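You operate a simulated robot arm through the tools that you are given. There is no shell and no other tool. Be economical: measure what you need, move in short steps, check, and stop when the job is done.

You are at the controls of a simulated two-armed robot. One attempt, no reset.

## Task
Carry the long cable level in both hands to the two cleats, shut and latch both.

It is judged by the outcome, as a careful person would: the job done as asked, and still so three seconds after it is handed in. It fails if anything else is knocked over, pushed out of place, dropped, spilled or broken.

## Robot
Two 6-joint arms with two-finger grippers on one trunk, on a base that drives. Base frame: it is fixed to the floor where the robot stands at the start and does not move with it; the origin is under the middle of the robot, x ahead of it, y to its left, z up. Readings come in mm, rad, newtons and seconds.
The left shoulder is at the start at [60, 143, 725], the right one opposite. With the tool pointing down near the work surface each hand reaches from about 300 to 720 mm from the robot's upright axis, wherever it stands, measured 20 degrees to its own side. Places, roughly: black cleat [600, -800, 700]; black cleat latch [600, -800, 800]; black cleat lid [500, -800, 800]; saddles of the cleats [600, -900, 700]; teal cleat [600, -1100, 700]; teal cleat latch [600, -1100, 800]; teal cleat lid [500, -1100, 800]. Payload 2.45 kg a hand.
Tool frame (each hand has its own): the origin (TCP) lies between the finger pads and is the grasp point; the fingertips stand 26 mm ahead of it; z points along the fingers, y is the line along which they close. Largest opening 96 mm; the body of the gripper starts 69 mm behind the TCP.
Orientation is told as [roll, pitch, yaw] about the base's x, y, z axes, in that order, counted from this pose: with the fingers straight down and closing along the base's y, the tool's x points along the base's -x, its y along +y and its z along -z.

## Interface
- The arms move only by the tool step_arm. It takes "left_increments", "right_increments" or both (then of equal length, played together; a hand with none holds still); each is a list of rows, each a list of 7 numbers: the shift along the base's x, y, z in mm, then the turn, a rotation vector about the base's x, y, z in rad, then the gripper command, from -1 (fully open) to 1 (shut), values between in proportion. In form: [[x, y, z, wx, wy, wz, grip], ...]. A call has 1 to 12 rows; each row shifts and turns the commanded pose from where the row before left it. Rows are played at 5 a second. More than 50 mm and 0.15 rad between two rows, or a gripper value outside its range, and nothing of the call is played. Where a pose cannot be reached the arm comes as near as it can. A force on the tool above 90 N (or 10 N above the force at the start of the call, whichever is more), or a blocked arm, ends the call early, and 0.2 s more pass. Each finger halts on what it meets, pressing with about 25 N; the grip force reading is that of the motor and also rises with nothing between the fingers. The clock runs only during rows and for 0.2 s after the last one: add rows that do not move to give the fingers time. The reply holds the time, the measured pose of the TCP, the force on the tool along the base axes, the opening and the grip force, in the units named above and with some noise, with the torque about the TCP (base axes, N m) and any sound that the robot's microphone picked up, and new pictures: "views" is both (left out), scene, wrist or none (wrist: the cameras of the hands that moved).
- Cameras (640 x 400 px; columns grow to the right, rows downward): "scene" is now at [119.4, -39.2, 1322.3]; the picture's right is [-0.55, -0.84, 0.00], its down [-0.68, 0.44, -0.59] and it looks along [0.49, -0.32, -0.81] (base axes); focal length 277 px, centre (320, 200). "left" rides on the left gripper at [82, -3, -98] in its tool frame; the picture's right is [0.04, 1.00, 0.00], its down [-0.73, 0.03, -0.68] and it looks along [-0.68, 0.03, 0.73] (tool axes); focal length 256 px, centre (320, 200). "right" rides on the right gripper at [82, 3, -98] in its tool frame; the picture's right is [-0.04, 1.00, 0.00], its down [-0.73, -0.03, -0.68] and it looks along [-0.68, -0.03, 0.73] (tool axes); focal length 256 px, centre (320, 200). There is no depth. A picture from a camera that has moved, and an enlarged one, comes with that camera's place and axes in the base frame and with its lens.
- slide_trunk(by): slides the trunk up (or, below 0, down) by that many mm; the arms and the scene camera ride with it, the base frame stays. It gives what a move gives, with no picture.
- drive_base(legs): drives the robot by 1 to 6 legs, each [ahead, turn to the left] in mm and rad, along the robot's own axes; the way and the turn of a leg run together, so that a leg with both is an arc; at most 1500 mm and 3.142 rad a leg. The arms and the cameras ride along, it lands a little off, and it stops where it bumps. It gives what a move gives, and a new picture of the scene camera.
- aim_head(pan, tilt): turns the head with the scene camera to pan (to the left, within 1.501 rad either way) and tilt (down, from -0.506 to 1.204), counted from straight ahead of the robot. It gives what a move gives, and a new picture of the scene camera.
- zoom(camera, box): a new picture of the part [left, top, right, bottom] of that camera's present view, enlarged. It takes no simulated time.
- finish_job(): hands the job in; it is judged then, once.

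Work in short steps. Places have to be worked out from the pictures, the camera data and where the tool is seen: move nearer, look again, correct. Check each grasp and each placing, and mend what went wrong. You have 120 turns and 260 pictures in all, those below and enlarged ones among them. Open the grippers and draw the arms clear of the work before you hand the job in, unless the task says otherwise; then end with one line.

The tools are called as a command line: name --argument value ..., lists and objects as JSON in quotes. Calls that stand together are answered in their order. step_arm: Moves the arms, as the interface text tells. Its arguments: {"type":"object","properties":{"left_increments":{"type":"array","items":{"type":"array","items":{"type":"number"}}},"right_increments":{"type":"array","items":{"type":"array","items":{"type":"number"}}},"views":{"type":"string","enum":["both","scene","wrist","none"]}},"required":[]} The other tools are called the same way: slide_trunk (by) slides the trunk up or down; drive_base (legs) drives the base; aim_head (pan, tilt) turns the head that bears the scene camera; zoom (camera, box) takes an enlarged picture of a part of a camera's view; finish_job () hands the job in.

At the start:

```text
t: 0.0
left_tool_pos: [371.5, -2.5, 1025.9]
left_ee_rot: [0.0, 0.0, 0.0]
left_ft_force: [-0.9, 0.7, 0.4]
left_ft_torque: [0.0, -0.02, 0.02]
left_grip_width: 95.9
left_finger_force: 0.1
right_tool_pos: [291.1, -385.4, 1041.6]
right_ee_rot: [-0.001, 0.0, 0.0]
right_ft_force: [0.5, 0.0, 0.2]
right_ft_torque: [0.01, -0.03, 0.0]
right_grip_width: 95.9
right_finger_force: 0.0
trunk travel left (down, up): [-350.0, 240.0]
robot x, y, heading: [-0.3, 0.9, 0.002]
head pan, tilt: [-0.578, 0.942]
```

scene: 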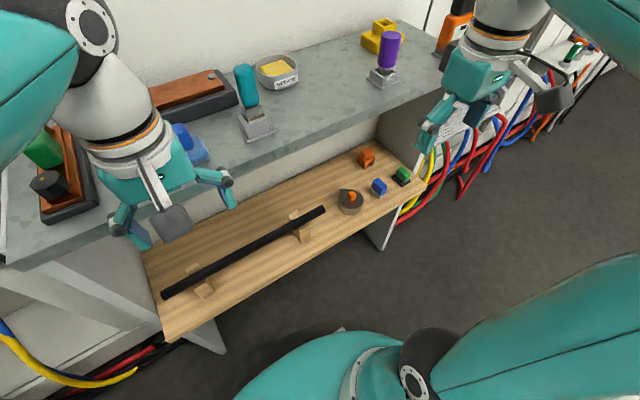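
right: 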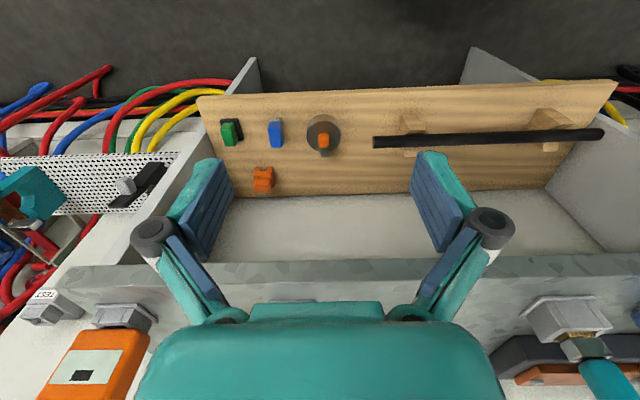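
left: 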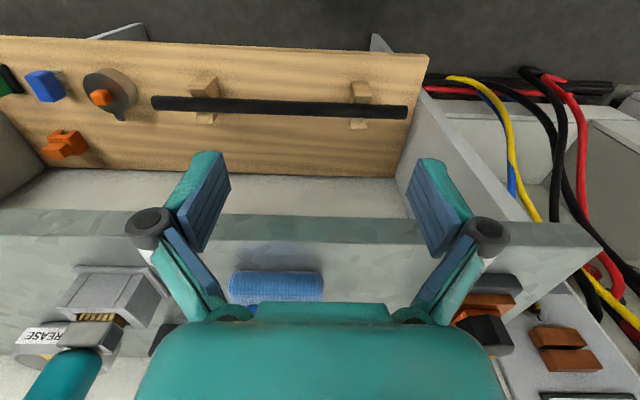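

I'll look at the cleats first, before planning where to grip the cable.

aim_head --pan -1.15 --tilt 0.6

zoom --camera "left" --box '[130, 40, 450, 200]'

```text
t: 1.0
left_tool_pos: [372.2, -1.2, 1027.5]
left_ee_rot: [-0.001, -0.001, 0.0]
left_ft_force: [0.2, 0.2, -0.3]
left_ft_torque: [-0.03, 0.04, 0.01]
left_grip_width: 96.2
left_finger_force: 0.0
right_tool_pos: [291.6, -384.5, 1043.2]
right_ee_rot: [-0.001, 0.0, 0.0]
right_ft_force: [-0.2, -1.4, -0.2]
right_ft_torque: [-0.02, -0.01, 0.0]
right_grip_width: 95.8
right_finger_force: 0.0
trunk travel left (down, up): [-350.0, 240.0]
robot x, y, heading: [2.5, -0.0, -0.004]
head pan, tilt: [-1.15, 0.6]
camera scene: at [94.3, -80.0, 1350.2], right [-0.91, -0.41, 0.0], down [-0.23, 0.52, -0.82], along [0.34, -0.75, -0.57], focal length 277 px, centre (320, 200)
```

scene: 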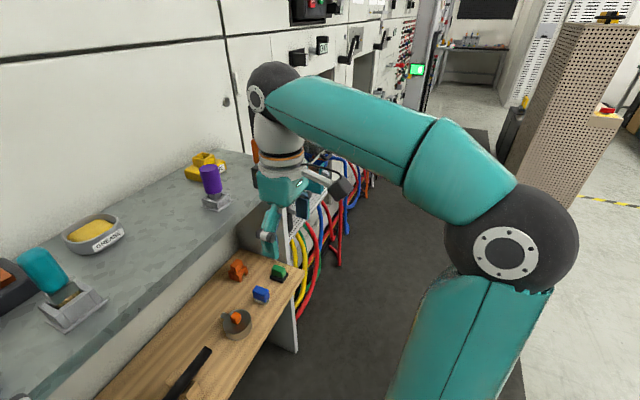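

```text
2.00 times, centred on (290, 120) of left
camera zoom: at [289.1, -4.1, 1125.0], right [-0.04, 1.0, 0.0], down [0.73, 0.03, 0.68], along [0.68, 0.03, -0.73], focal length 512 px, centre (380, 360)
```

zoom: 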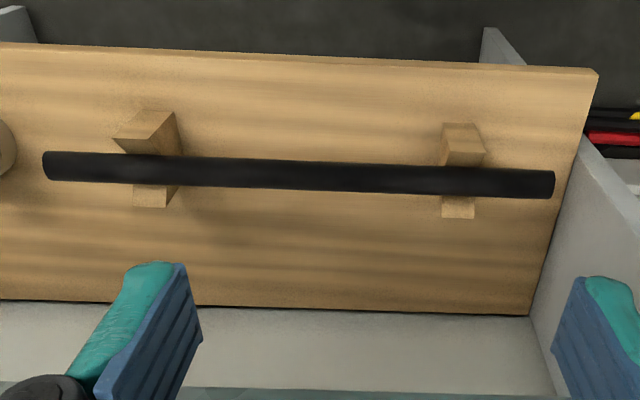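

The arm blocks the head's view; the right wrist camera shows the perforated panel, so I'll zoom there.

zoom --camera "right" --box '[0, 120, 240, 360]'

aim_head --pan -0.9 --tilt 0.8

```text
1.67 times, centred on (120, 240) of right
camera zoom: at [211.2, -380.6, 1141.2], right [0.04, 1.0, 0.0], down [0.73, -0.03, 0.68], along [0.68, -0.03, -0.73], focal length 427 px, centre (653, 133)
```

zoom: 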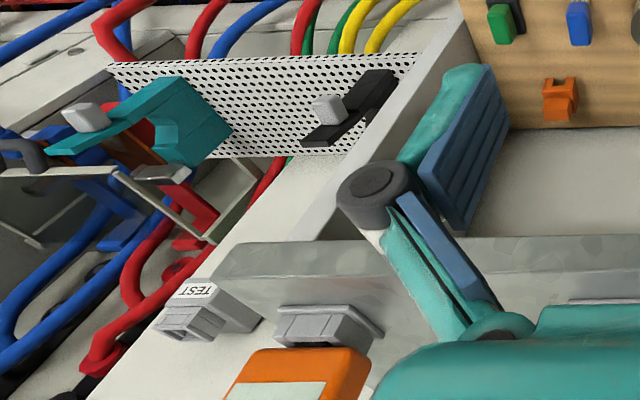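

```text
t: 1.8
left_tool_pos: [370.9, -1.1, 1027.1]
left_ee_rot: [-0.001, 0.001, -0.001]
left_ft_force: [-0.4, -0.9, -0.3]
left_ft_torque: [0.0, 0.04, -0.01]
left_grip_width: 96.1
left_finger_force: 0.1
right_tool_pos: [292.6, -384.6, 1043.1]
right_ee_rot: [0.002, -0.002, 0.0]
right_ft_force: [-0.3, -0.4, 0.2]
right_ft_torque: [0.0, -0.02, 0.02]
right_grip_width: 95.7
right_finger_force: 0.1
trunk travel left (down, up): [-350.0, 240.0]
robot x, y, heading: [-3.7, 0.1, -0.0]
head pan, tilt: [-0.901, 0.799]
camera scene: at [108.2, -62.6, 1333.4], right [-0.78, -0.62, 0.0], down [-0.44, 0.56, -0.7], along [0.43, -0.55, -0.72], focal length 277 px, centre (320, 200)
```

scene: 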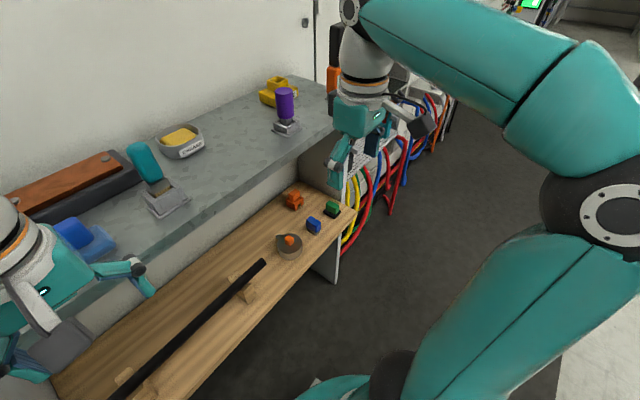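

I'll drive back and sideways to inspect the cleats before handling the cable.

drive_base --legs '[[-350, 0], [0, -1.5708], [950, 0], [0, 1.5708]]'

aim_head --pan 0.0 --tilt 0.55

```text
t: 7.7
left_tool_pos: [-291.3, -370.0, 1028.8]
left_ee_rot: [-0.001, 0.002, -1.402]
left_ft_force: [-0.4, -0.6, -0.1]
left_ft_torque: [0.05, 0.04, 0.0]
left_grip_width: 95.9
left_finger_force: 0.1
right_tool_pos: [-681.5, -355.4, 1043.5]
right_ee_rot: [0.002, 0.002, -1.403]
right_ft_force: [0.1, -0.9, 0.0]
right_ft_torque: [0.02, -0.01, -0.02]
right_grip_width: 96.0
right_finger_force: 0.1
trunk travel left (down, up): [-350.0, 240.0]
robot x, y, heading: [-315.0, 5.4, -1.418]
head pan, tilt: [-0.901, 0.799]
stopped in leg 2: the robot was blocked; the commanded pose is now the measured one
camera scene: at [-362.2, -114.3, 1333.1], right [-0.73, 0.68, 0.0], down [0.49, 0.53, -0.7], along [-0.47, -0.51, -0.72], focal length 277 px, centre (320, 200)
```

scene: 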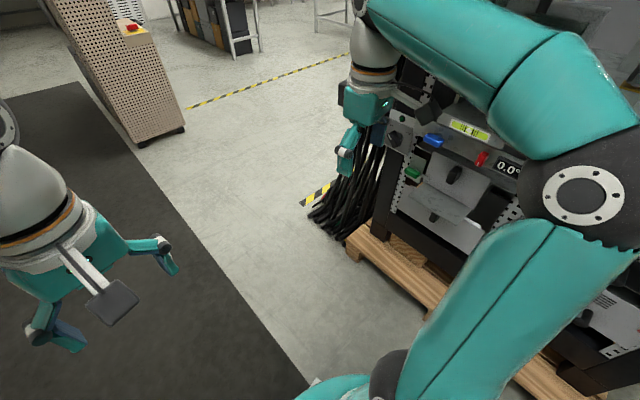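

```text
t: 8.8
left_tool_pos: [-290.3, -368.5, 1028.1]
left_ee_rot: [-0.001, 0.0, -1.402]
left_ft_force: [-0.6, 0.3, 0.1]
left_ft_torque: [-0.02, -0.01, 0.02]
left_grip_width: 95.9
left_finger_force: 0.1
right_tool_pos: [-681.7, -353.0, 1043.2]
right_ee_rot: [0.001, 0.0, -1.402]
right_ft_force: [-0.4, 0.0, 0.2]
right_ft_torque: [-0.03, -0.03, -0.02]
right_grip_width: 96.0
right_finger_force: 0.1
trunk travel left (down, up): [-350.0, 240.0]
robot x, y, heading: [-312.8, 5.1, -1.416]
head pan, tilt: [0.0, 0.55]
camera scene: at [-293.5, -142.4, 1354.7], right [-0.99, -0.15, 0.0], down [-0.08, 0.52, -0.85], along [0.13, -0.84, -0.52], focal length 277 px, centre (320, 200)
```

scene: 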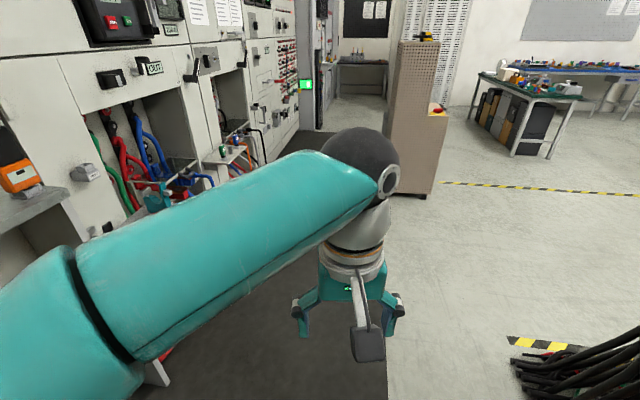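

The turn was blocked just short of 90°. The way ahead looks clear, so I'll drive forward and turn back left.

drive_base --legs '[[950, 0], [0, 1.416]]'

```text
t: 17.2
left_tool_pos: [203.4, -1021.2, 1029.0]
left_ee_rot: [-0.001, -0.002, -0.125]
left_ft_force: [-0.2, 0.5, 0.0]
left_ft_torque: [0.0, -0.03, 0.04]
left_grip_width: 95.9
left_finger_force: 0.1
right_tool_pos: [74.9, -1391.9, 1044.9]
right_ee_rot: [-0.002, -0.001, -0.125]
right_ft_force: [-0.4, -0.9, -0.7]
right_ft_torque: [0.01, 0.0, 0.0]
right_grip_width: 96.2
right_finger_force: 0.0
trunk travel left (down, up): [-350.0, 240.0]
robot x, y, heading: [-169.1, -973.1, -0.131]
head pan, tilt: [0.0, 0.55]
stopped in leg 2: the robot was blocked; the commanded pose is now the measured one
camera scene: at [-23.0, -990.3, 1354.9], right [-0.13, -0.99, 0.0], down [-0.52, 0.07, -0.85], along [0.85, -0.11, -0.52], focal length 277 px, centre (320, 200)
```

scene: 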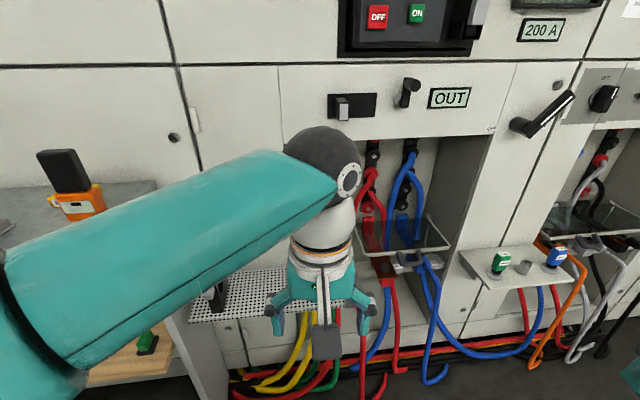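

Probably an artefact of long turns rather than real contact. I'll finish the turn with a short leg, and look with the wrist cameras too.

drive_base --legs '[[0, 0.13]]'

step_arm --left_increments '[[-20, 40, 20, 0, 0, 0, -1], [-20, 40, 20, 0, 0, 0, -1], [-20, 40, 20, 0, 0, 0, -1]]' --right_increments '[[20, 0, 0, 0, 0, 0, -1], [0, 0, 0, 0, 0, 0, -1], [0, 0, 0, 0, 0, 0, -1]]'

```text
t: 18.3
left_tool_pos: [205.7, -971.9, 1027.8]
left_ee_rot: [-0.002, 0.0, 0.006]
left_ft_force: [0.4, 0.4, 0.2]
left_ft_torque: [0.04, 0.02, -0.03]
left_grip_width: 96.0
left_finger_force: 0.0
right_tool_pos: [128.2, -1356.3, 1045.0]
right_ee_rot: [0.0, -0.001, 0.004]
right_ft_force: [-0.1, -0.3, -0.5]
right_ft_torque: [0.02, 0.02, -0.01]
right_grip_width: 96.2
right_finger_force: 0.1
trunk travel left (down, up): [-350.0, 240.0]
robot x, y, heading: [-170.6, -974.8, 0.001]
head pan, tilt: [0.0, 0.55]
camera scene: at [-20.9, -975.1, 1354.7], right [0.0, -1.0, 0.0], down [-0.52, 0.0, -0.85], along [0.85, 0.0, -0.52], focal length 277 px, centre (320, 200)
```

scene: 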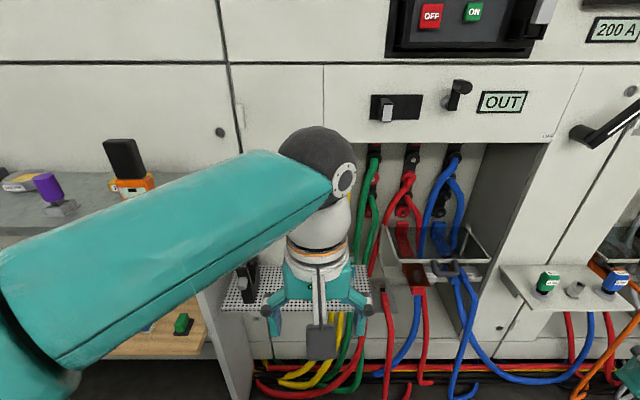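

```text
t: 19.1
left_tool_pos: [146.1, -854.2, 1092.1]
left_ee_rot: [0.001, -0.001, 0.006]
left_ft_force: [0.9, -1.4, -0.2]
left_ft_torque: [0.01, 0.0, -0.02]
left_grip_width: 96.3
left_finger_force: 0.0
right_tool_pos: [147.5, -1355.2, 1046.2]
right_ee_rot: [0.001, -0.002, 0.006]
right_ft_force: [0.9, 0.0, -0.7]
right_ft_torque: [-0.02, -0.01, -0.01]
right_grip_width: 95.9
right_finger_force: 0.1
trunk travel left (down, up): [-350.0, 240.0]
robot x, y, heading: [-169.6, -975.4, -0.002]
head pan, tilt: [0.0, 0.55]
camera scene: at [-21.6, -974.8, 1354.8], right [0.0, -1.0, 0.0], down [-0.52, 0.0, -0.85], along [0.85, 0.0, -0.52], focal length 277 px, centre (320, 200)
camera right: at [67.2, -1352.2, 1144.2], right [0.04, 1.0, 0.0], down [0.73, -0.03, 0.68], along [0.68, -0.03, -0.73], focal length 256 px, centre (320, 200)
camera left: at [63.6, -856.5, 1188.8], right [-0.05, 1.0, 0.0], down [0.73, 0.03, 0.68], along [0.68, 0.03, -0.73], focal length 256 px, centre (320, 200)
```

scene: 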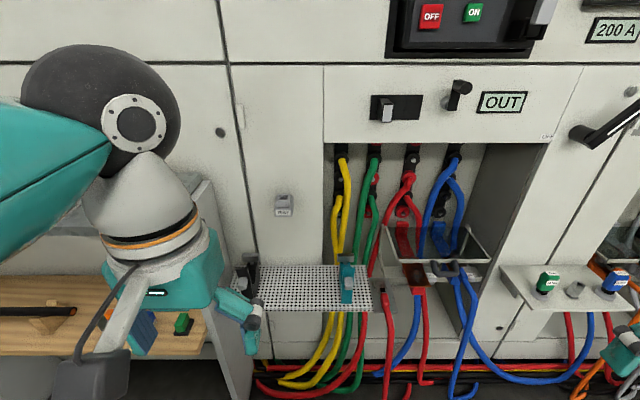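
right: 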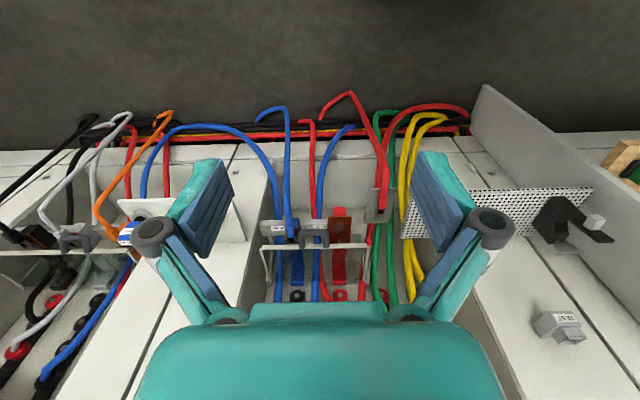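
left: 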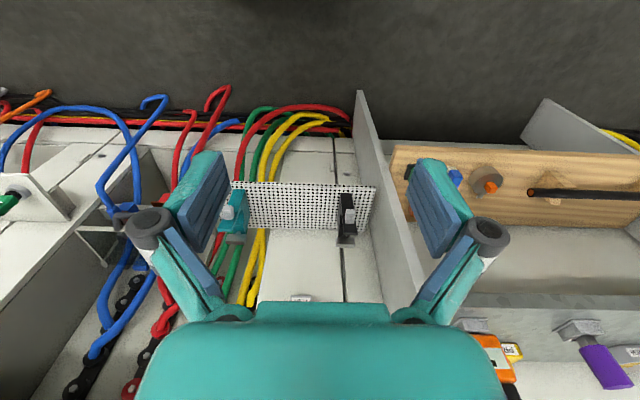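

Now both cleats are visible on the perforated tray; I'll zoom in on them.

zoom --camera "scene" --box '[220, 230, 396, 340]'

zoom --camera "left" --box '[200, 160, 400, 285]'

zoom --camera "right" --box '[480, 150, 640, 250]'

```text
3.64 times, centred on (308, 285) of scene
camera zoom: at [-21.6, -974.8, 1354.8], right [0.0, -1.0, 0.0], down [-0.52, 0.0, -0.85], along [0.85, 0.0, -0.52], focal length 1007 px, centre (364, -109)
```

zoom: 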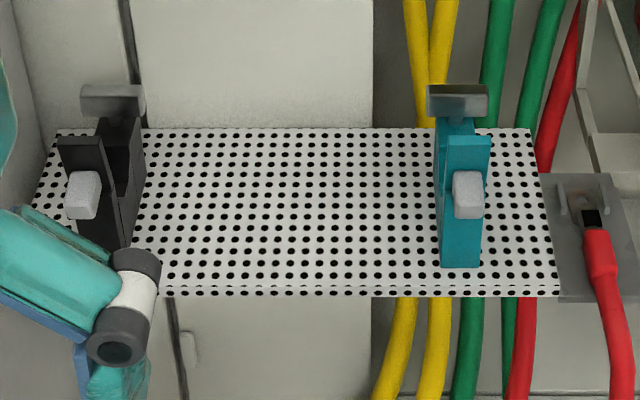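

```text
3.20 times, centred on (300, 222) of left
camera zoom: at [63.6, -856.5, 1188.8], right [-0.05, 1.0, 0.0], down [0.73, 0.03, 0.68], along [0.68, 0.03, -0.73], focal length 819 px, centre (384, 128)
```

zoom: 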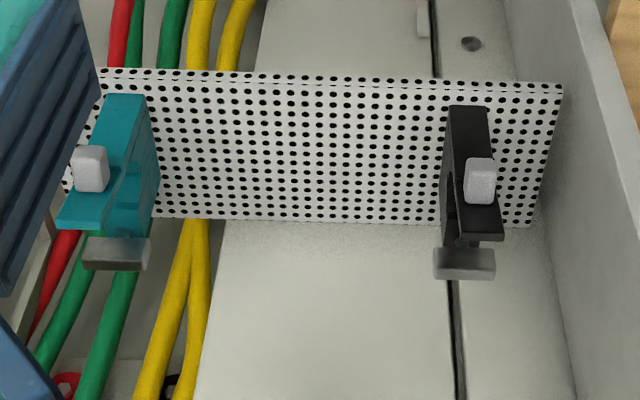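

```text
4.00 times, centred on (560, 200) of right
camera zoom: at [67.2, -1352.2, 1144.2], right [0.04, 1.0, 0.0], down [0.73, -0.03, 0.68], along [0.68, -0.03, -0.73], focal length 1024 px, centre (-640, 200)
```

zoom: 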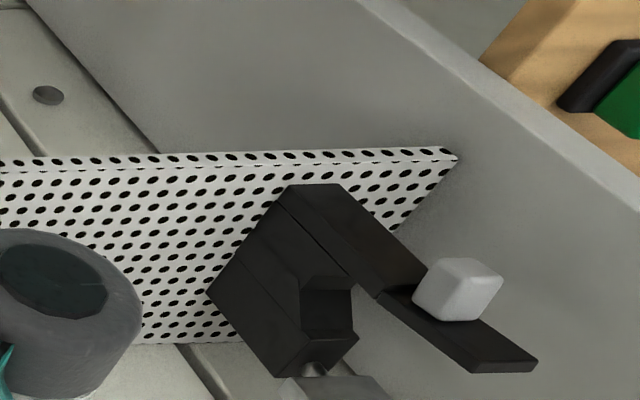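

Triangulated so far: black knob ≈ [496,-767,776], teal knob ≈ [504,-1052,770], latch handle ≈ [600,-766,771], tray top z≈650, x 510–688. I'll go closer and get a detailed view.

drive_base --legs '[[150, 0]]'

step_arm --left_increments '[[0, 40, -40, 0, 0, 0, -1], [0, 40, -40, 0, 0, 0, -1], [0, 0, -50, 0, 0, 0, -1], [0, 0, 0, 0, 0, 0, -1]]' --right_increments '[[0, 40, -40, 0, 0, 0, -1], [0, 40, -40, 0, 0, 0, -1], [0, 40, -40, 0, 0, 0, -1], [0, 40, 0, 0, 0, 0, -1]]'

```text
t: 20.4
left_tool_pos: [298.0, -853.7, 1090.5]
left_ee_rot: [-0.001, 0.002, 0.006]
left_ft_force: [0.8, -0.4, -0.4]
left_ft_torque: [0.0, 0.04, -0.04]
left_grip_width: 96.1
left_finger_force: 0.0
right_tool_pos: [300.5, -1355.8, 1045.2]
right_ee_rot: [0.0, 0.003, 0.007]
right_ft_force: [-0.1, 0.0, -0.9]
right_ft_torque: [0.02, 0.04, -0.03]
right_grip_width: 96.2
right_finger_force: 0.0
trunk travel left (down, up): [-350.0, 240.0]
robot x, y, heading: [-17.1, -977.7, -0.001]
head pan, tilt: [0.0, 0.55]
camera scene: at [131.3, -975.0, 1354.5], right [0.0, -1.0, 0.0], down [-0.52, 0.0, -0.85], along [0.85, 0.0, -0.52], focal length 277 px, centre (320, 200)
```

scene: 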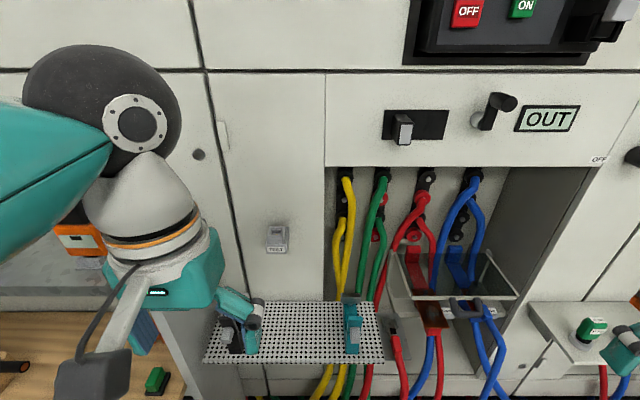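

```text
refused: row 1 steps farther than a row can; nothing moved
```

step_arm --left_increments '[[-20, 35, 0, 0, 0, 0, -1], [-20, 35, 0, 0, 0, 0, -1], [0, 35, 0, 0, 0, 0, -1], [0, 0, 0, 0, 0, 0, -1]]' --right_increments '[[0, 35, -35, 0, 0, 0, -1], [0, 35, -35, 0, 0, 0, -1], [0, 35, -35, 0, 0, 0, -1], [0, 45, 0, 0, 0, 0, -1]]'

zoom --camera "scene" --box '[190, 280, 398, 400]'

```text
t: 21.4
left_tool_pos: [257.5, -748.9, 1090.4]
left_ee_rot: [-0.003, 0.0, 0.007]
left_ft_force: [-0.1, 0.0, -0.2]
left_ft_torque: [-0.02, 0.01, 0.01]
left_grip_width: 96.4
left_finger_force: 0.0
right_tool_pos: [297.1, -1204.1, 942.0]
right_ee_rot: [-0.004, 0.0, 0.005]
right_ft_force: [-0.6, 0.4, -0.5]
right_ft_torque: [-0.01, 0.0, 0.02]
right_grip_width: 96.2
right_finger_force: 0.1
trunk travel left (down, up): [-350.0, 240.0]
robot x, y, heading: [-20.0, -976.1, 0.003]
head pan, tilt: [0.0, 0.55]
camera scene: at [129.7, -974.4, 1354.8], right [0.0, -1.0, 0.0], down [-0.52, 0.0, -0.85], along [0.85, 0.0, -0.52], focal length 277 px, centre (320, 200)
camera right: at [216.6, -1199.5, 1040.1], right [0.03, 1.0, 0.0], down [0.73, -0.02, 0.68], along [0.68, -0.02, -0.73], focal length 256 px, centre (320, 200)
camera left: at [174.9, -751.6, 1188.0], right [-0.05, 1.0, 0.0], down [0.73, 0.04, 0.68], along [0.68, 0.03, -0.73], focal length 256 px, centre (320, 200)
```

scene: 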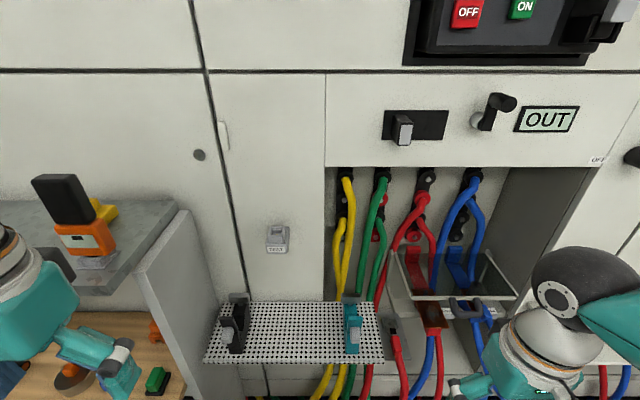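
right: 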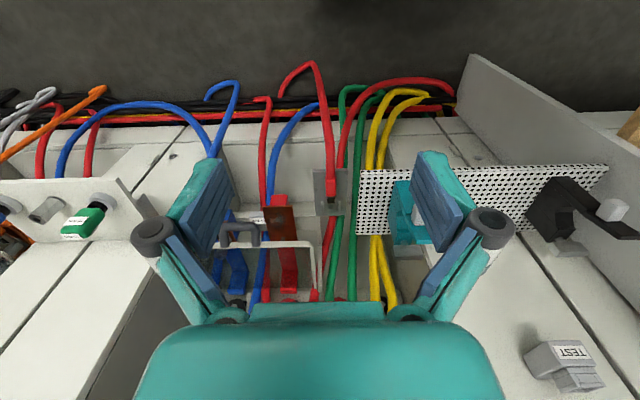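
left: 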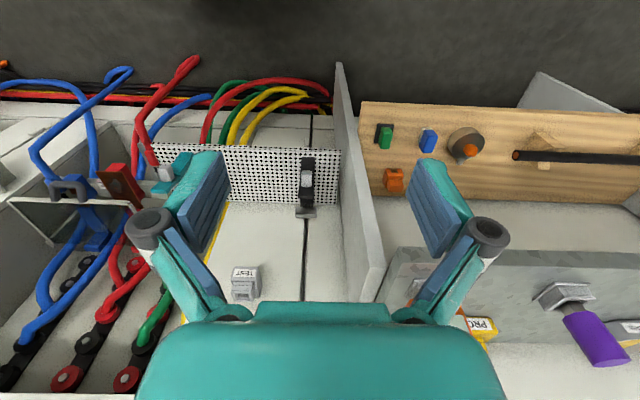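

```text
3.08 times, centred on (294, 340) of scene
camera zoom: at [129.7, -974.4, 1354.8], right [0.0, -1.0, 0.0], down [-0.52, 0.0, -0.85], along [0.85, 0.0, -0.52], focal length 852 px, centre (400, -231)
```

zoom: 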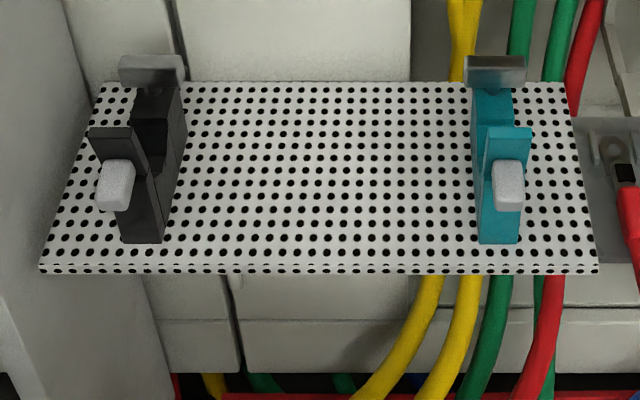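

zoom --camera "right" --box '[500, 150, 640, 270]'

zoom --camera "left" --box '[260, 130, 360, 230]'

zoom --camera "scene" --box '[205, 290, 265, 360]'

```text
3.33 times, centred on (570, 210) of right
camera zoom: at [216.6, -1199.5, 1040.1], right [0.03, 1.0, 0.0], down [0.73, -0.02, 0.68], along [0.68, -0.02, -0.73], focal length 853 px, centre (-513, 167)
```

zoom: 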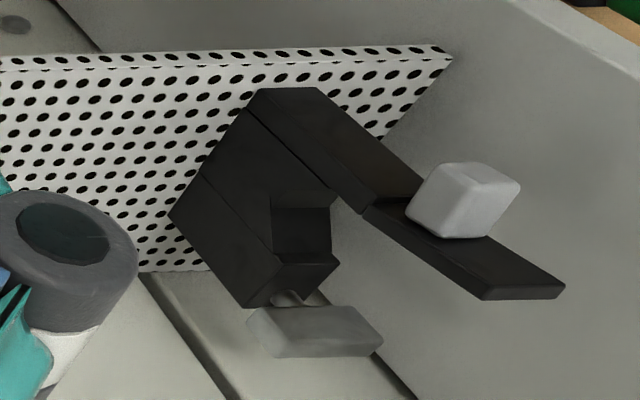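

```text
4.00 times, centred on (310, 180) of left
camera zoom: at [174.9, -751.6, 1188.0], right [-0.05, 1.0, 0.0], down [0.73, 0.04, 0.68], along [0.68, 0.03, -0.73], focal length 1024 px, centre (360, 280)
```

zoom: 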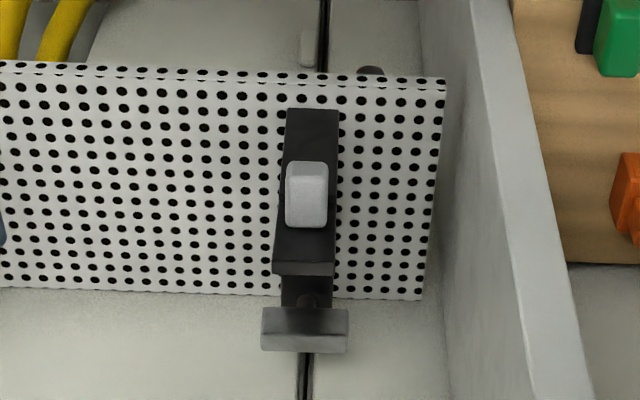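

```text
5.71 times, centred on (235, 325) of scene
camera zoom: at [129.7, -974.4, 1354.8], right [0.0, -1.0, 0.0], down [-0.52, 0.0, -0.85], along [0.85, 0.0, -0.52], focal length 1583 px, centre (806, -514)
```

zoom: 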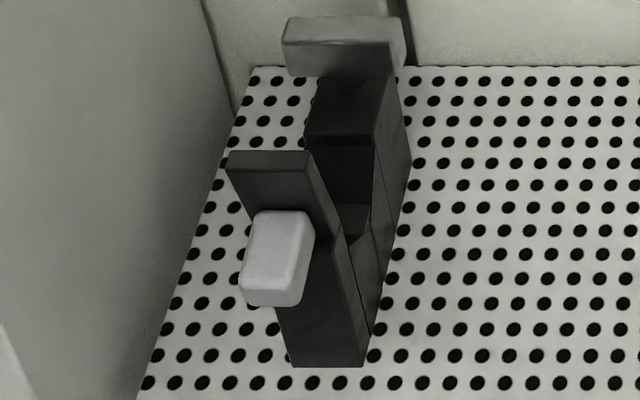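

Cleat structure understood: U-saddle at x≈555, lid hinged on the near jaw and standing upright, latch handle on the far jaw. I'll return to the bench, centred on the cable.

drive_base --legs '[[-330, 0], [0, -0.785], [0, -0.785], [-908, 0], [0, 0.785], [0, 0.785]]'

```text
t: 28.8
left_tool_pos: [-128.8, -1246.3, 1090.8]
left_ee_rot: [-0.003, 0.0, -1.571]
left_ft_force: [-0.6, 0.3, -0.5]
left_ft_torque: [0.01, 0.03, 0.0]
left_grip_width: 96.0
left_finger_force: 0.1
right_tool_pos: [-584.6, -1285.1, 942.7]
right_ee_rot: [0.002, 0.0, -1.571]
right_ft_force: [0.0, 0.0, 0.0]
right_ft_torque: [0.0, 0.05, 0.0]
right_grip_width: 96.2
right_finger_force: 0.2
trunk travel left (down, up): [-350.0, 240.0]
robot x, y, heading: [-322.2, -971.8, -1.557]
head pan, tilt: [0.0, 0.55]
stopped in leg 4: the robot was blocked; the commanded pose is now the measured one
camera scene: at [-320.6, -1120.3, 1354.8], right [-1.0, -0.01, 0.0], down [-0.01, 0.52, -0.85], along [0.01, -0.85, -0.52], focal length 277 px, centre (320, 200)
```

scene: 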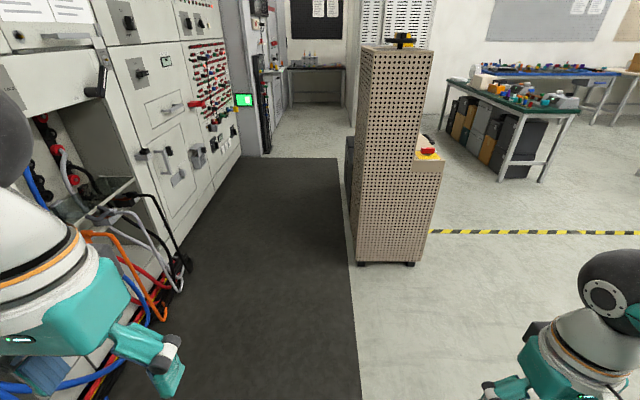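

drive_base --legs '[[-300, 0]]'

aim_head --pan -1.5 --tilt 0.8

```text
t: 30.8
left_tool_pos: [-131.9, -941.5, 1091.2]
left_ee_rot: [-0.001, 0.0, -1.569]
left_ft_force: [-0.1, 0.1, -0.2]
left_ft_torque: [-0.03, 0.03, 0.04]
left_grip_width: 96.1
left_finger_force: 0.0
right_tool_pos: [-586.6, -980.4, 942.9]
right_ee_rot: [-0.001, 0.0, -1.569]
right_ft_force: [0.2, -0.3, -0.3]
right_ft_torque: [-0.03, 0.02, -0.04]
right_grip_width: 95.9
right_finger_force: 0.1
trunk travel left (down, up): [-350.0, 240.0]
robot x, y, heading: [-319.9, -663.0, -1.553]
head pan, tilt: [0.0, 0.55]
camera scene: at [-323.7, -815.0, 1354.9], right [-1.0, -0.01, 0.0], down [-0.01, 0.52, -0.85], along [0.01, -0.85, -0.52], focal length 277 px, centre (320, 200)
```

scene: 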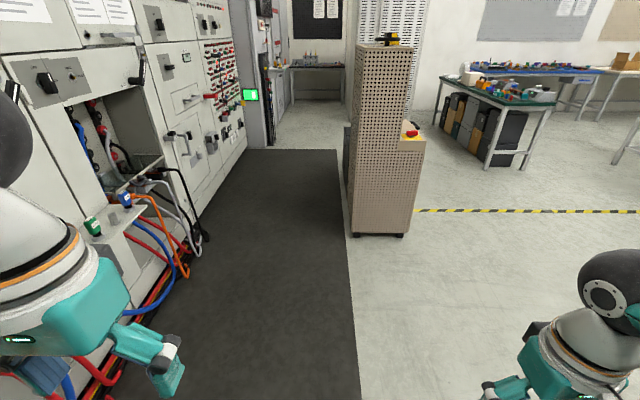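

```text
t: 32.4
left_tool_pos: [-131.2, -942.3, 1092.1]
left_ee_rot: [-0.002, 0.001, -1.569]
left_ft_force: [-0.5, 0.7, 0.6]
left_ft_torque: [0.02, 0.0, 0.02]
left_grip_width: 96.2
left_finger_force: 0.1
right_tool_pos: [-587.2, -982.2, 944.5]
right_ee_rot: [0.001, 0.0, -1.568]
right_ft_force: [0.0, 0.0, 0.8]
right_ft_torque: [-0.01, -0.03, -0.03]
right_grip_width: 95.8
right_finger_force: 0.1
trunk travel left (down, up): [-350.0, 240.0]
robot x, y, heading: [-327.0, -666.4, -1.562]
head pan, tilt: [-1.499, 0.799]
camera scene: at [-405.3, -733.1, 1333.4], right [-0.09, 1.0, 0.0], down [0.71, 0.06, -0.7], along [-0.69, -0.06, -0.72], focal length 277 px, centre (320, 200)
```

scene: 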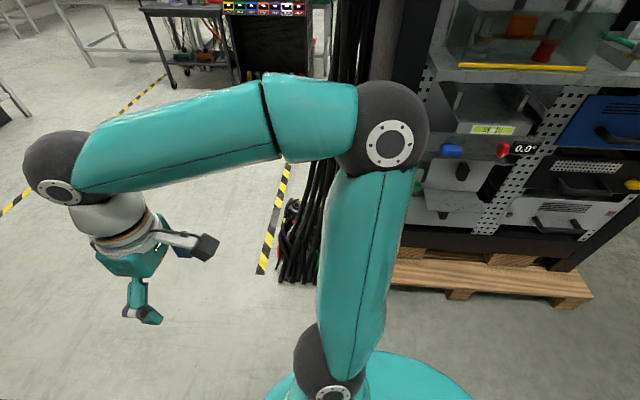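

drive_base --legs '[[-300, 0], [-298, 0], [0, 0.785], [0, 0.777]]'

aim_head --pan 0.0 --tilt 0.8

```text
t: 40.9
left_tool_pos: [-53.5, 118.5, 1092.0]
left_ee_rot: [-0.001, -0.001, -0.013]
left_ft_force: [0.1, -0.4, 0.0]
left_ft_torque: [0.0, 0.01, 0.02]
left_grip_width: 96.2
left_finger_force: 0.2
right_tool_pos: [-19.0, -336.8, 943.0]
right_ee_rot: [-0.002, -0.001, -0.013]
right_ft_force: [-0.5, -0.3, -0.2]
right_ft_torque: [0.01, 0.0, -0.01]
right_grip_width: 95.8
right_finger_force: 0.0
trunk travel left (down, up): [-350.0, 240.0]
robot x, y, heading: [-327.5, -107.7, -0.009]
head pan, tilt: [-1.499, 0.799]
stopped in leg 4: the robot was blocked; the commanded pose is now the measured one
camera scene: at [-267.4, -185.1, 1333.5], right [-1.0, -0.06, 0.0], down [-0.04, 0.72, -0.7], along [0.04, -0.7, -0.72], focal length 277 px, centre (320, 200)
```

scene: 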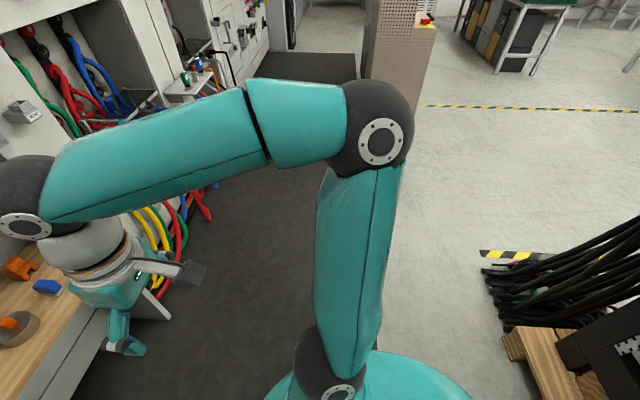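

```text
t: 42.5
left_tool_pos: [-52.3, 119.1, 1092.1]
left_ee_rot: [-0.001, -0.002, -0.012]
left_ft_force: [-0.2, -0.6, -0.4]
left_ft_torque: [0.0, 0.01, -0.03]
left_grip_width: 96.0
left_finger_force: 0.2
right_tool_pos: [-18.7, -337.4, 943.7]
right_ee_rot: [-0.001, 0.001, -0.012]
right_ft_force: [0.5, -0.5, 0.5]
right_ft_torque: [0.02, 0.02, 0.02]
right_grip_width: 95.9
right_finger_force: 0.0
trunk travel left (down, up): [-350.0, 240.0]
robot x, y, heading: [-333.2, -103.7, -0.007]
head pan, tilt: [0.0, 0.799]
camera scene: at [-191.5, -105.8, 1333.4], right [-0.01, -1.0, 0.0], down [-0.72, 0.01, -0.7], along [0.7, -0.01, -0.72], focal length 277 px, centre (320, 200)
```

scene: 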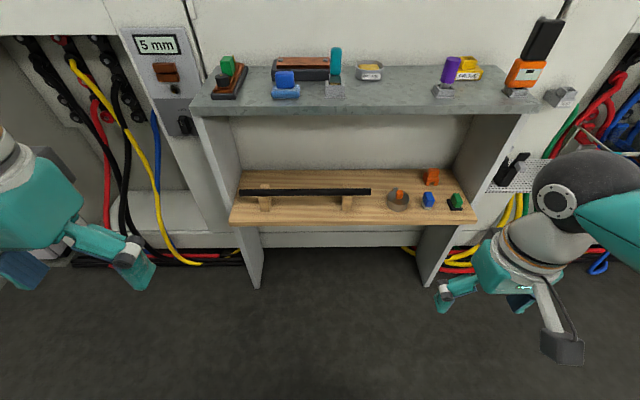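

Clear view of the bench. Drive up to it, then turn both hands by +90° yaw (camera on the -y side) above the cable.

drive_base --legs '[[325, 0.007]]'

step_arm --left_increments '[[10, -5, -15, 0, 0, 0.1428, -1], [10, -5, -15, 0, 0, 0.1428, -1], [10, -5, -15, 0, 0, 0.1428, -1], [10, -5, -15, 0, 0, 0.1428, -1], [10, -5, -15, 0, 0, 0.1428, -1], [10, -5, -15, 0, 0, 0.1428, -1], [10, -5, -15, 0, 0, 0.1428, -1], [10, -5, -15, 0, 0, 0.1428, -1], [10, -5, -15, 0, 0, 0.1428, -1], [10, -5, -15, 0, 0, 0.1428, -1], [10, -5, -15, 0, 0, 0.1428, -1], [0, 0, 0, 0, 0, 0, -1]]' --right_increments '[[8, 10, -2, 0, 0, 0.1428, -1], [8, 10, -2, 0, 0, 0.1428, -1], [8, 10, -2, 0, 0, 0.1428, -1], [8, 10, -2, 0, 0, 0.1428, -1], [8, 10, -2, 0, 0, 0.1428, -1], [8, 10, -2, 0, 0, 0.1428, -1], [8, 10, -2, 0, 0, 0.1428, -1], [8, 10, -2, 0, 0, 0.1428, -1], [8, 10, -2, 0, 0, 0.1428, -1], [8, 10, -2, 0, 0, 0.1428, -1], [8, 10, -2, 0, 0, 0.1428, -1], [0, 0, 0, 0, 0, 0, -1]]'

```text
t: 44.7
left_tool_pos: [272.2, 116.6, 1092.0]
left_ee_rot: [-0.001, 0.003, -0.007]
left_ft_force: [0.5, 0.7, -0.6]
left_ft_torque: [-0.01, 0.03, -0.01]
left_grip_width: 95.9
left_finger_force: 0.1
right_tool_pos: [306.8, -338.9, 943.5]
right_ee_rot: [0.002, 0.001, -0.007]
right_ft_force: [1.4, 0.1, 0.2]
right_ft_torque: [-0.03, 0.04, 0.0]
right_grip_width: 95.9
right_finger_force: 0.0
trunk travel left (down, up): [-350.0, 240.0]
robot x, y, heading: [-6.5, -106.5, -0.003]
head pan, tilt: [0.0, 0.799]
camera scene: at [133.8, -107.8, 1333.2], right [0.0, -1.0, 0.0], down [-0.72, 0.0, -0.7], along [0.7, 0.0, -0.72], focal length 277 px, centre (320, 200)
```

scene: 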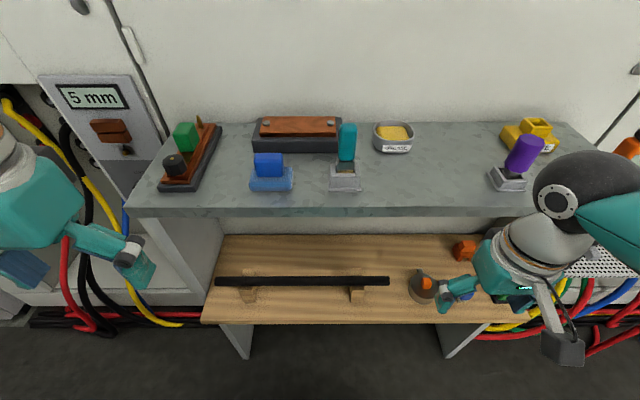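

```text
t: 47.3
left_tool_pos: [375.9, 62.0, 931.0]
left_ee_rot: [-0.007, -0.003, 1.566]
left_ft_force: [0.6, -0.5, 0.1]
left_ft_torque: [0.0, 0.06, 0.02]
left_grip_width: 96.1
left_finger_force: 0.1
right_tool_pos: [388.0, -230.5, 924.5]
right_ee_rot: [0.0, 0.002, 1.566]
right_ft_force: [-41.3, -23.5, 3.8]
right_ft_torque: [2.33, -4.05, 0.24]
right_grip_width: 96.0
right_finger_force: 0.1
trunk travel left (down, up): [-350.0, 240.0]
robot x, y, heading: [-3.7, -107.9, -0.003]
head pan, tilt: [0.0, 0.799]
camera scene: at [126.1, -110.9, 1334.1], right [0.0, -1.0, 0.0], down [-0.71, 0.0, -0.7], along [0.7, 0.0, -0.71], focal length 277 px, centre (320, 200)
camera right: at [385.8, -311.6, 1022.4], right [-1.0, 0.05, 0.0], down [0.03, 0.73, 0.68], along [0.03, 0.68, -0.73], focal length 256 px, centre (320, 200)
camera left: at [378.2, -20.4, 1028.3], right [-1.0, -0.03, -0.01], down [-0.03, 0.73, 0.68], along [-0.02, 0.68, -0.73], focal length 256 px, centre (320, 200)
```

scene: 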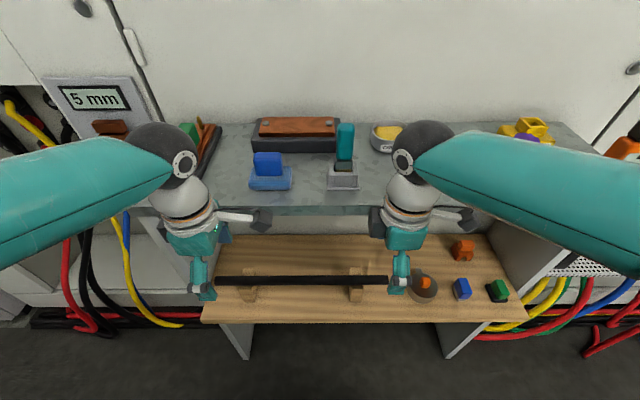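
right: 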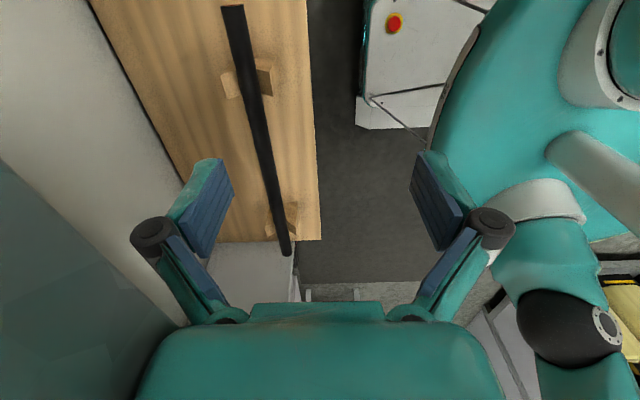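
left: 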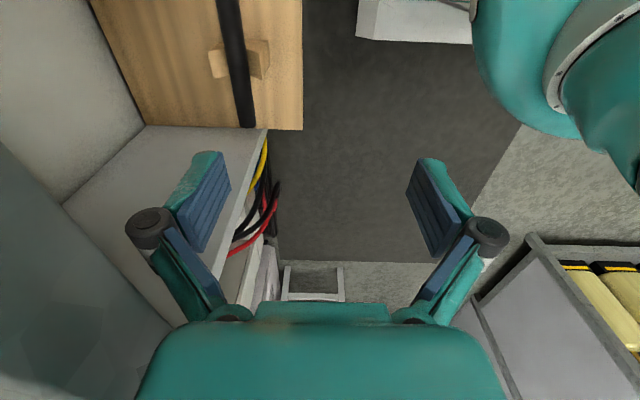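

The right gripper touches the front edge of the counter (which I now triangulate at z≈990, x≈436). The cable lies underneath it, so I back off, tilt the hands 0.6 rad (fingers forward-down) and reach in from the robot's side.

step_arm --left_increments '[[-35, 0, 0, 0, 0, 0, -1], [-35, 0, 0, 0, 0, 0, -1], [0, -4, -30, 0, -0.1, 0, -1], [0, -8, -30, 0, -0.1, 0, -1], [0, -8, -30, 0, -0.1, 0, -1], [0, -8, -30, 0, -0.1, 0, -1], [0, -8, -30, 0, -0.1, 0, -1], [0, 0, 0, 0, -0.1, 0, -1], [0, 0, 0, 0, 0, 0, -1]]' --right_increments '[[-40, 0, 0, 0, 0, 0, -1], [-40, 0, 0, 0, 0, 0, -1], [0, 14, -28, 0, -0.1, 0, -1], [0, 14, -29, 0, -0.1, 0, -1], [0, 14, -29, 0, -0.1, 0, -1], [0, 14, -29, 0, -0.1, 0, -1], [0, 14, -29, 0, -0.1, 0, -1], [0, 0, 0, 0, -0.1, 0, -1], [0, 0, 0, 0, 0, 0, -1]]'

```text
t: 49.3
left_tool_pos: [363.9, 31.9, 849.9]
left_ee_rot: [-0.597, -0.005, 1.559]
left_ft_force: [0.0, 0.0, -0.1]
left_ft_torque: [0.03, -0.01, -0.02]
left_grip_width: 96.2
left_finger_force: 0.1
left hand out of reach, approached as far as the arm can: row 6, 7, 8
right_tool_pos: [335.2, -137.1, 790.0]
right_ee_rot: [-0.599, -0.003, 1.567]
right_ft_force: [-1.0, 0.1, -0.8]
right_ft_torque: [0.02, -0.03, 0.0]
right_grip_width: 96.0
right_finger_force: 0.0
right hand out of reach, approached as far as the arm can: row 7, 8
trunk travel left (down, up): [-350.0, 240.0]
robot x, y, heading: [-7.7, -108.4, -0.002]
head pan, tilt: [0.0, 0.799]
camera scene: at [132.8, -107.6, 1333.4], right [0.0, -1.0, 0.0], down [-0.72, 0.0, -0.7], along [0.7, 0.0, -0.72], focal length 277 px, centre (320, 200)
camera right: at [277.4, -217.8, 869.2], right [-0.83, 0.05, -0.56], down [-0.35, 0.73, 0.58], along [0.44, 0.68, -0.59], focal length 256 px, centre (320, 200)
camera left: at [309.9, -49.2, 932.5], right [-0.83, -0.03, -0.56], down [-0.4, 0.74, 0.55], along [0.4, 0.68, -0.62], focal length 256 px, centre (320, 200)
```

scene: 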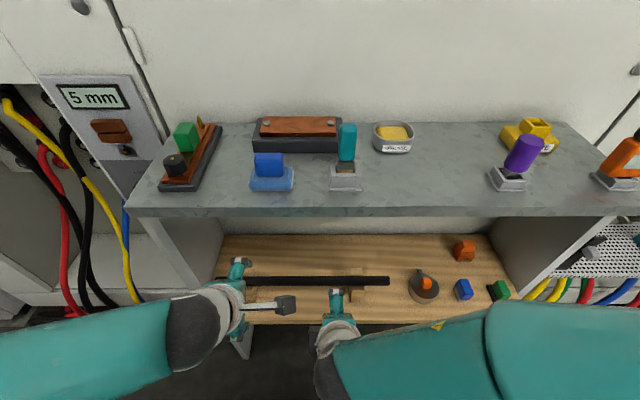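
right: 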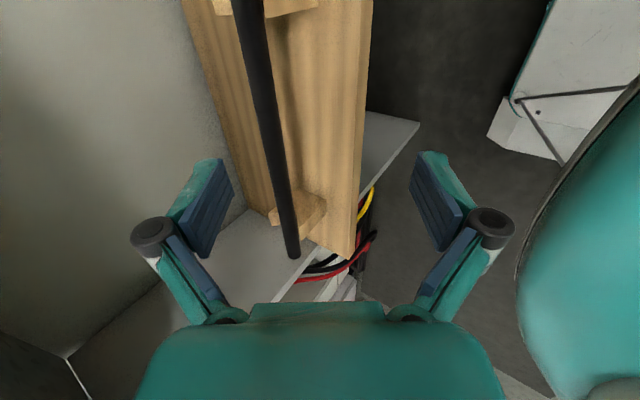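
left: 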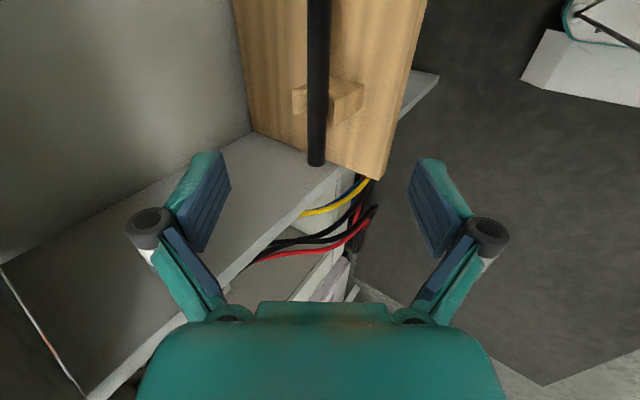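

Too close to the body for this tilt; back the base up 150 mm to give the arms room.

drive_base --legs '[[-150, 0]]'

zoom --camera "scene" --box '[190, 150, 430, 300]'

```text
t: 50.7
left_tool_pos: [210.3, 32.2, 850.5]
left_ee_rot: [-0.596, -0.003, 1.561]
left_ft_force: [-0.8, -0.4, 0.7]
left_ft_torque: [0.0, 0.02, -0.02]
left_grip_width: 95.8
left_finger_force: 0.0
right_tool_pos: [181.1, -137.0, 790.5]
right_ee_rot: [-0.6, -0.002, 1.564]
right_ft_force: [-1.1, -0.7, 0.7]
right_ft_torque: [-0.01, -0.03, 0.02]
right_grip_width: 96.0
right_finger_force: 0.0
trunk travel left (down, up): [-350.0, 240.0]
robot x, y, heading: [-159.8, -109.5, -0.001]
head pan, tilt: [0.0, 0.799]
camera scene: at [-21.8, -107.2, 1333.5], right [0.0, -1.0, 0.0], down [-0.72, 0.0, -0.7], along [0.7, 0.0, -0.72], focal length 277 px, centre (320, 200)
```

scene: 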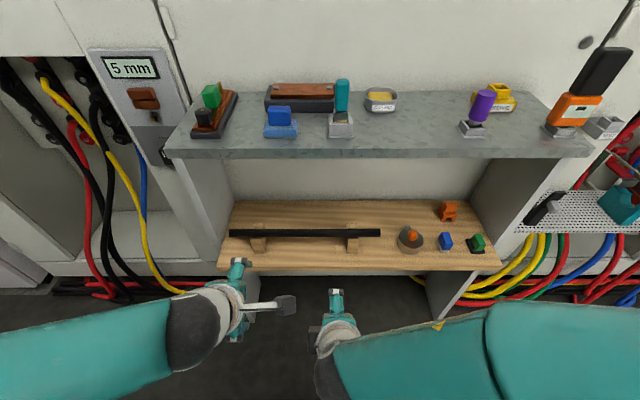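

```text
2.67 times, centred on (310, 225) of scene
camera zoom: at [-21.8, -107.2, 1333.5], right [0.0, -1.0, 0.0], down [-0.72, 0.0, -0.7], along [0.7, 0.0, -0.72], focal length 739 px, centre (347, 133)
```

zoom: 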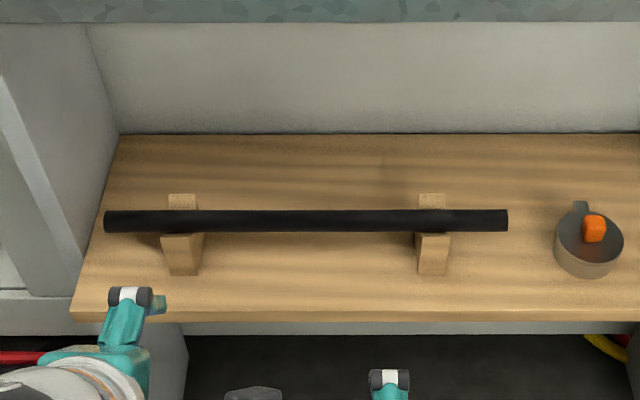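

Good view: the cable runs y +157…-283 at about [474, 687], supports at y≈+70 and -200, so grips at y=+30 and -160 fit between them. Move to a pre-grasp 110 mm back along the approach.

step_arm --left_increments '[[33.7, 0, -12, 0, 0, 0, -1], [33.7, 0, -12, 0, 0, 0, -1], [33.7, 0, -12, 0, 0, 0, -1], [33.7, 0, -12, 0, 0, 0, -1], [33.7, 0, -12, 0, 0, 0, -1], [33.7, 0, -12, 0, 0, 0, -1], [0, 0, 0, 0, 0, 0, -1]]' --right_increments '[[38.5, -4, -2, 0, 0, 0, -1], [38.5, -4, -2, 0, 0, 0, -1], [38.5, -4, -2, 0, 0, 0, -1], [38.5, -4, -2, 0, 0, 0, -1], [38.5, -4, -2, 0, 0, 0, -1], [38.5, -4, -2, 0, 0, 0, -1], [0, 0, 0, 0, 0, 0, -1]]'

```text
t: 52.3
left_tool_pos: [414.1, 33.3, 783.3]
left_ee_rot: [-0.595, -0.002, 1.562]
left_ft_force: [0.2, 0.1, -0.3]
left_ft_torque: [0.02, -0.01, -0.01]
left_grip_width: 96.0
left_finger_force: 0.0
left hand out of reach, approached as far as the arm can: row 2
right_tool_pos: [413.3, -162.2, 778.6]
right_ee_rot: [-0.598, -0.002, 1.564]
right_ft_force: [0.8, -0.5, -0.4]
right_ft_torque: [0.0, -0.01, 0.02]
right_grip_width: 96.0
right_finger_force: 0.1
trunk travel left (down, up): [-350.0, 240.0]
robot x, y, heading: [-158.1, -109.5, -0.003]
head pan, tilt: [0.0, 0.799]
camera scene: at [-20.5, -107.2, 1333.4], right [0.0, -1.0, 0.0], down [-0.72, 0.0, -0.7], along [0.7, 0.0, -0.72], focal length 277 px, centre (320, 200)
camera right: at [356.1, -242.9, 858.0], right [-0.83, 0.05, -0.56], down [-0.35, 0.73, 0.58], along [0.44, 0.68, -0.59], focal length 256 px, centre (320, 200)
camera left: at [360.4, -47.8, 866.1], right [-0.83, -0.03, -0.56], down [-0.4, 0.74, 0.55], along [0.4, 0.68, -0.62], focal length 256 px, centre (320, 200)
```

scene: 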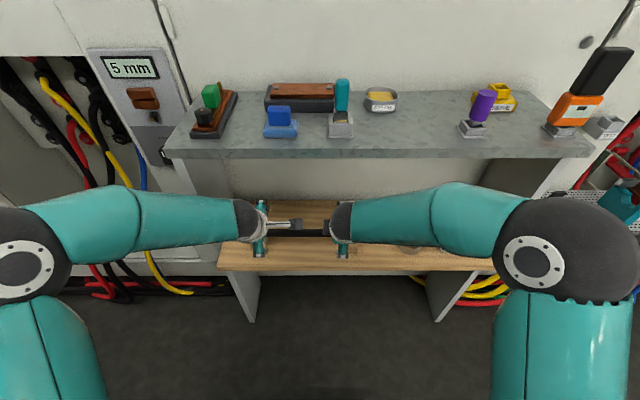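
right: 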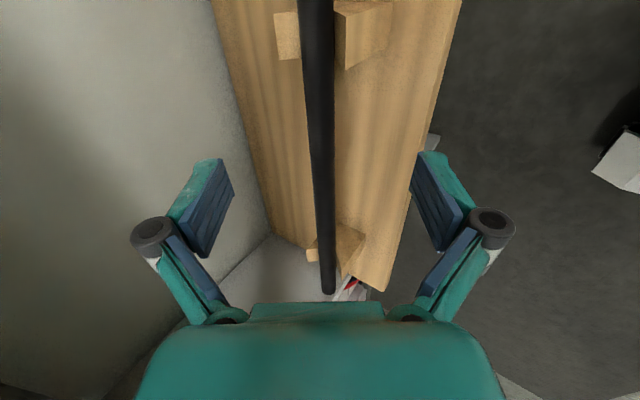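
left: 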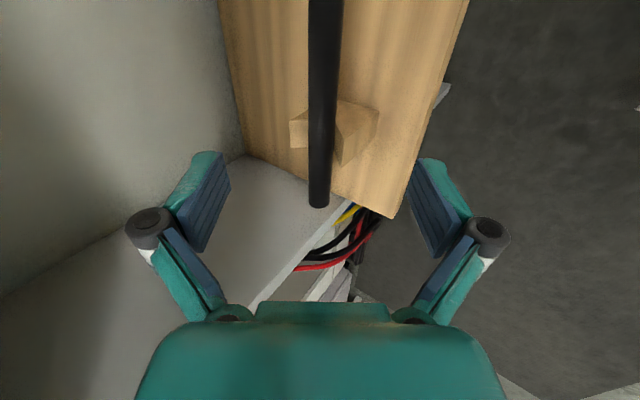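

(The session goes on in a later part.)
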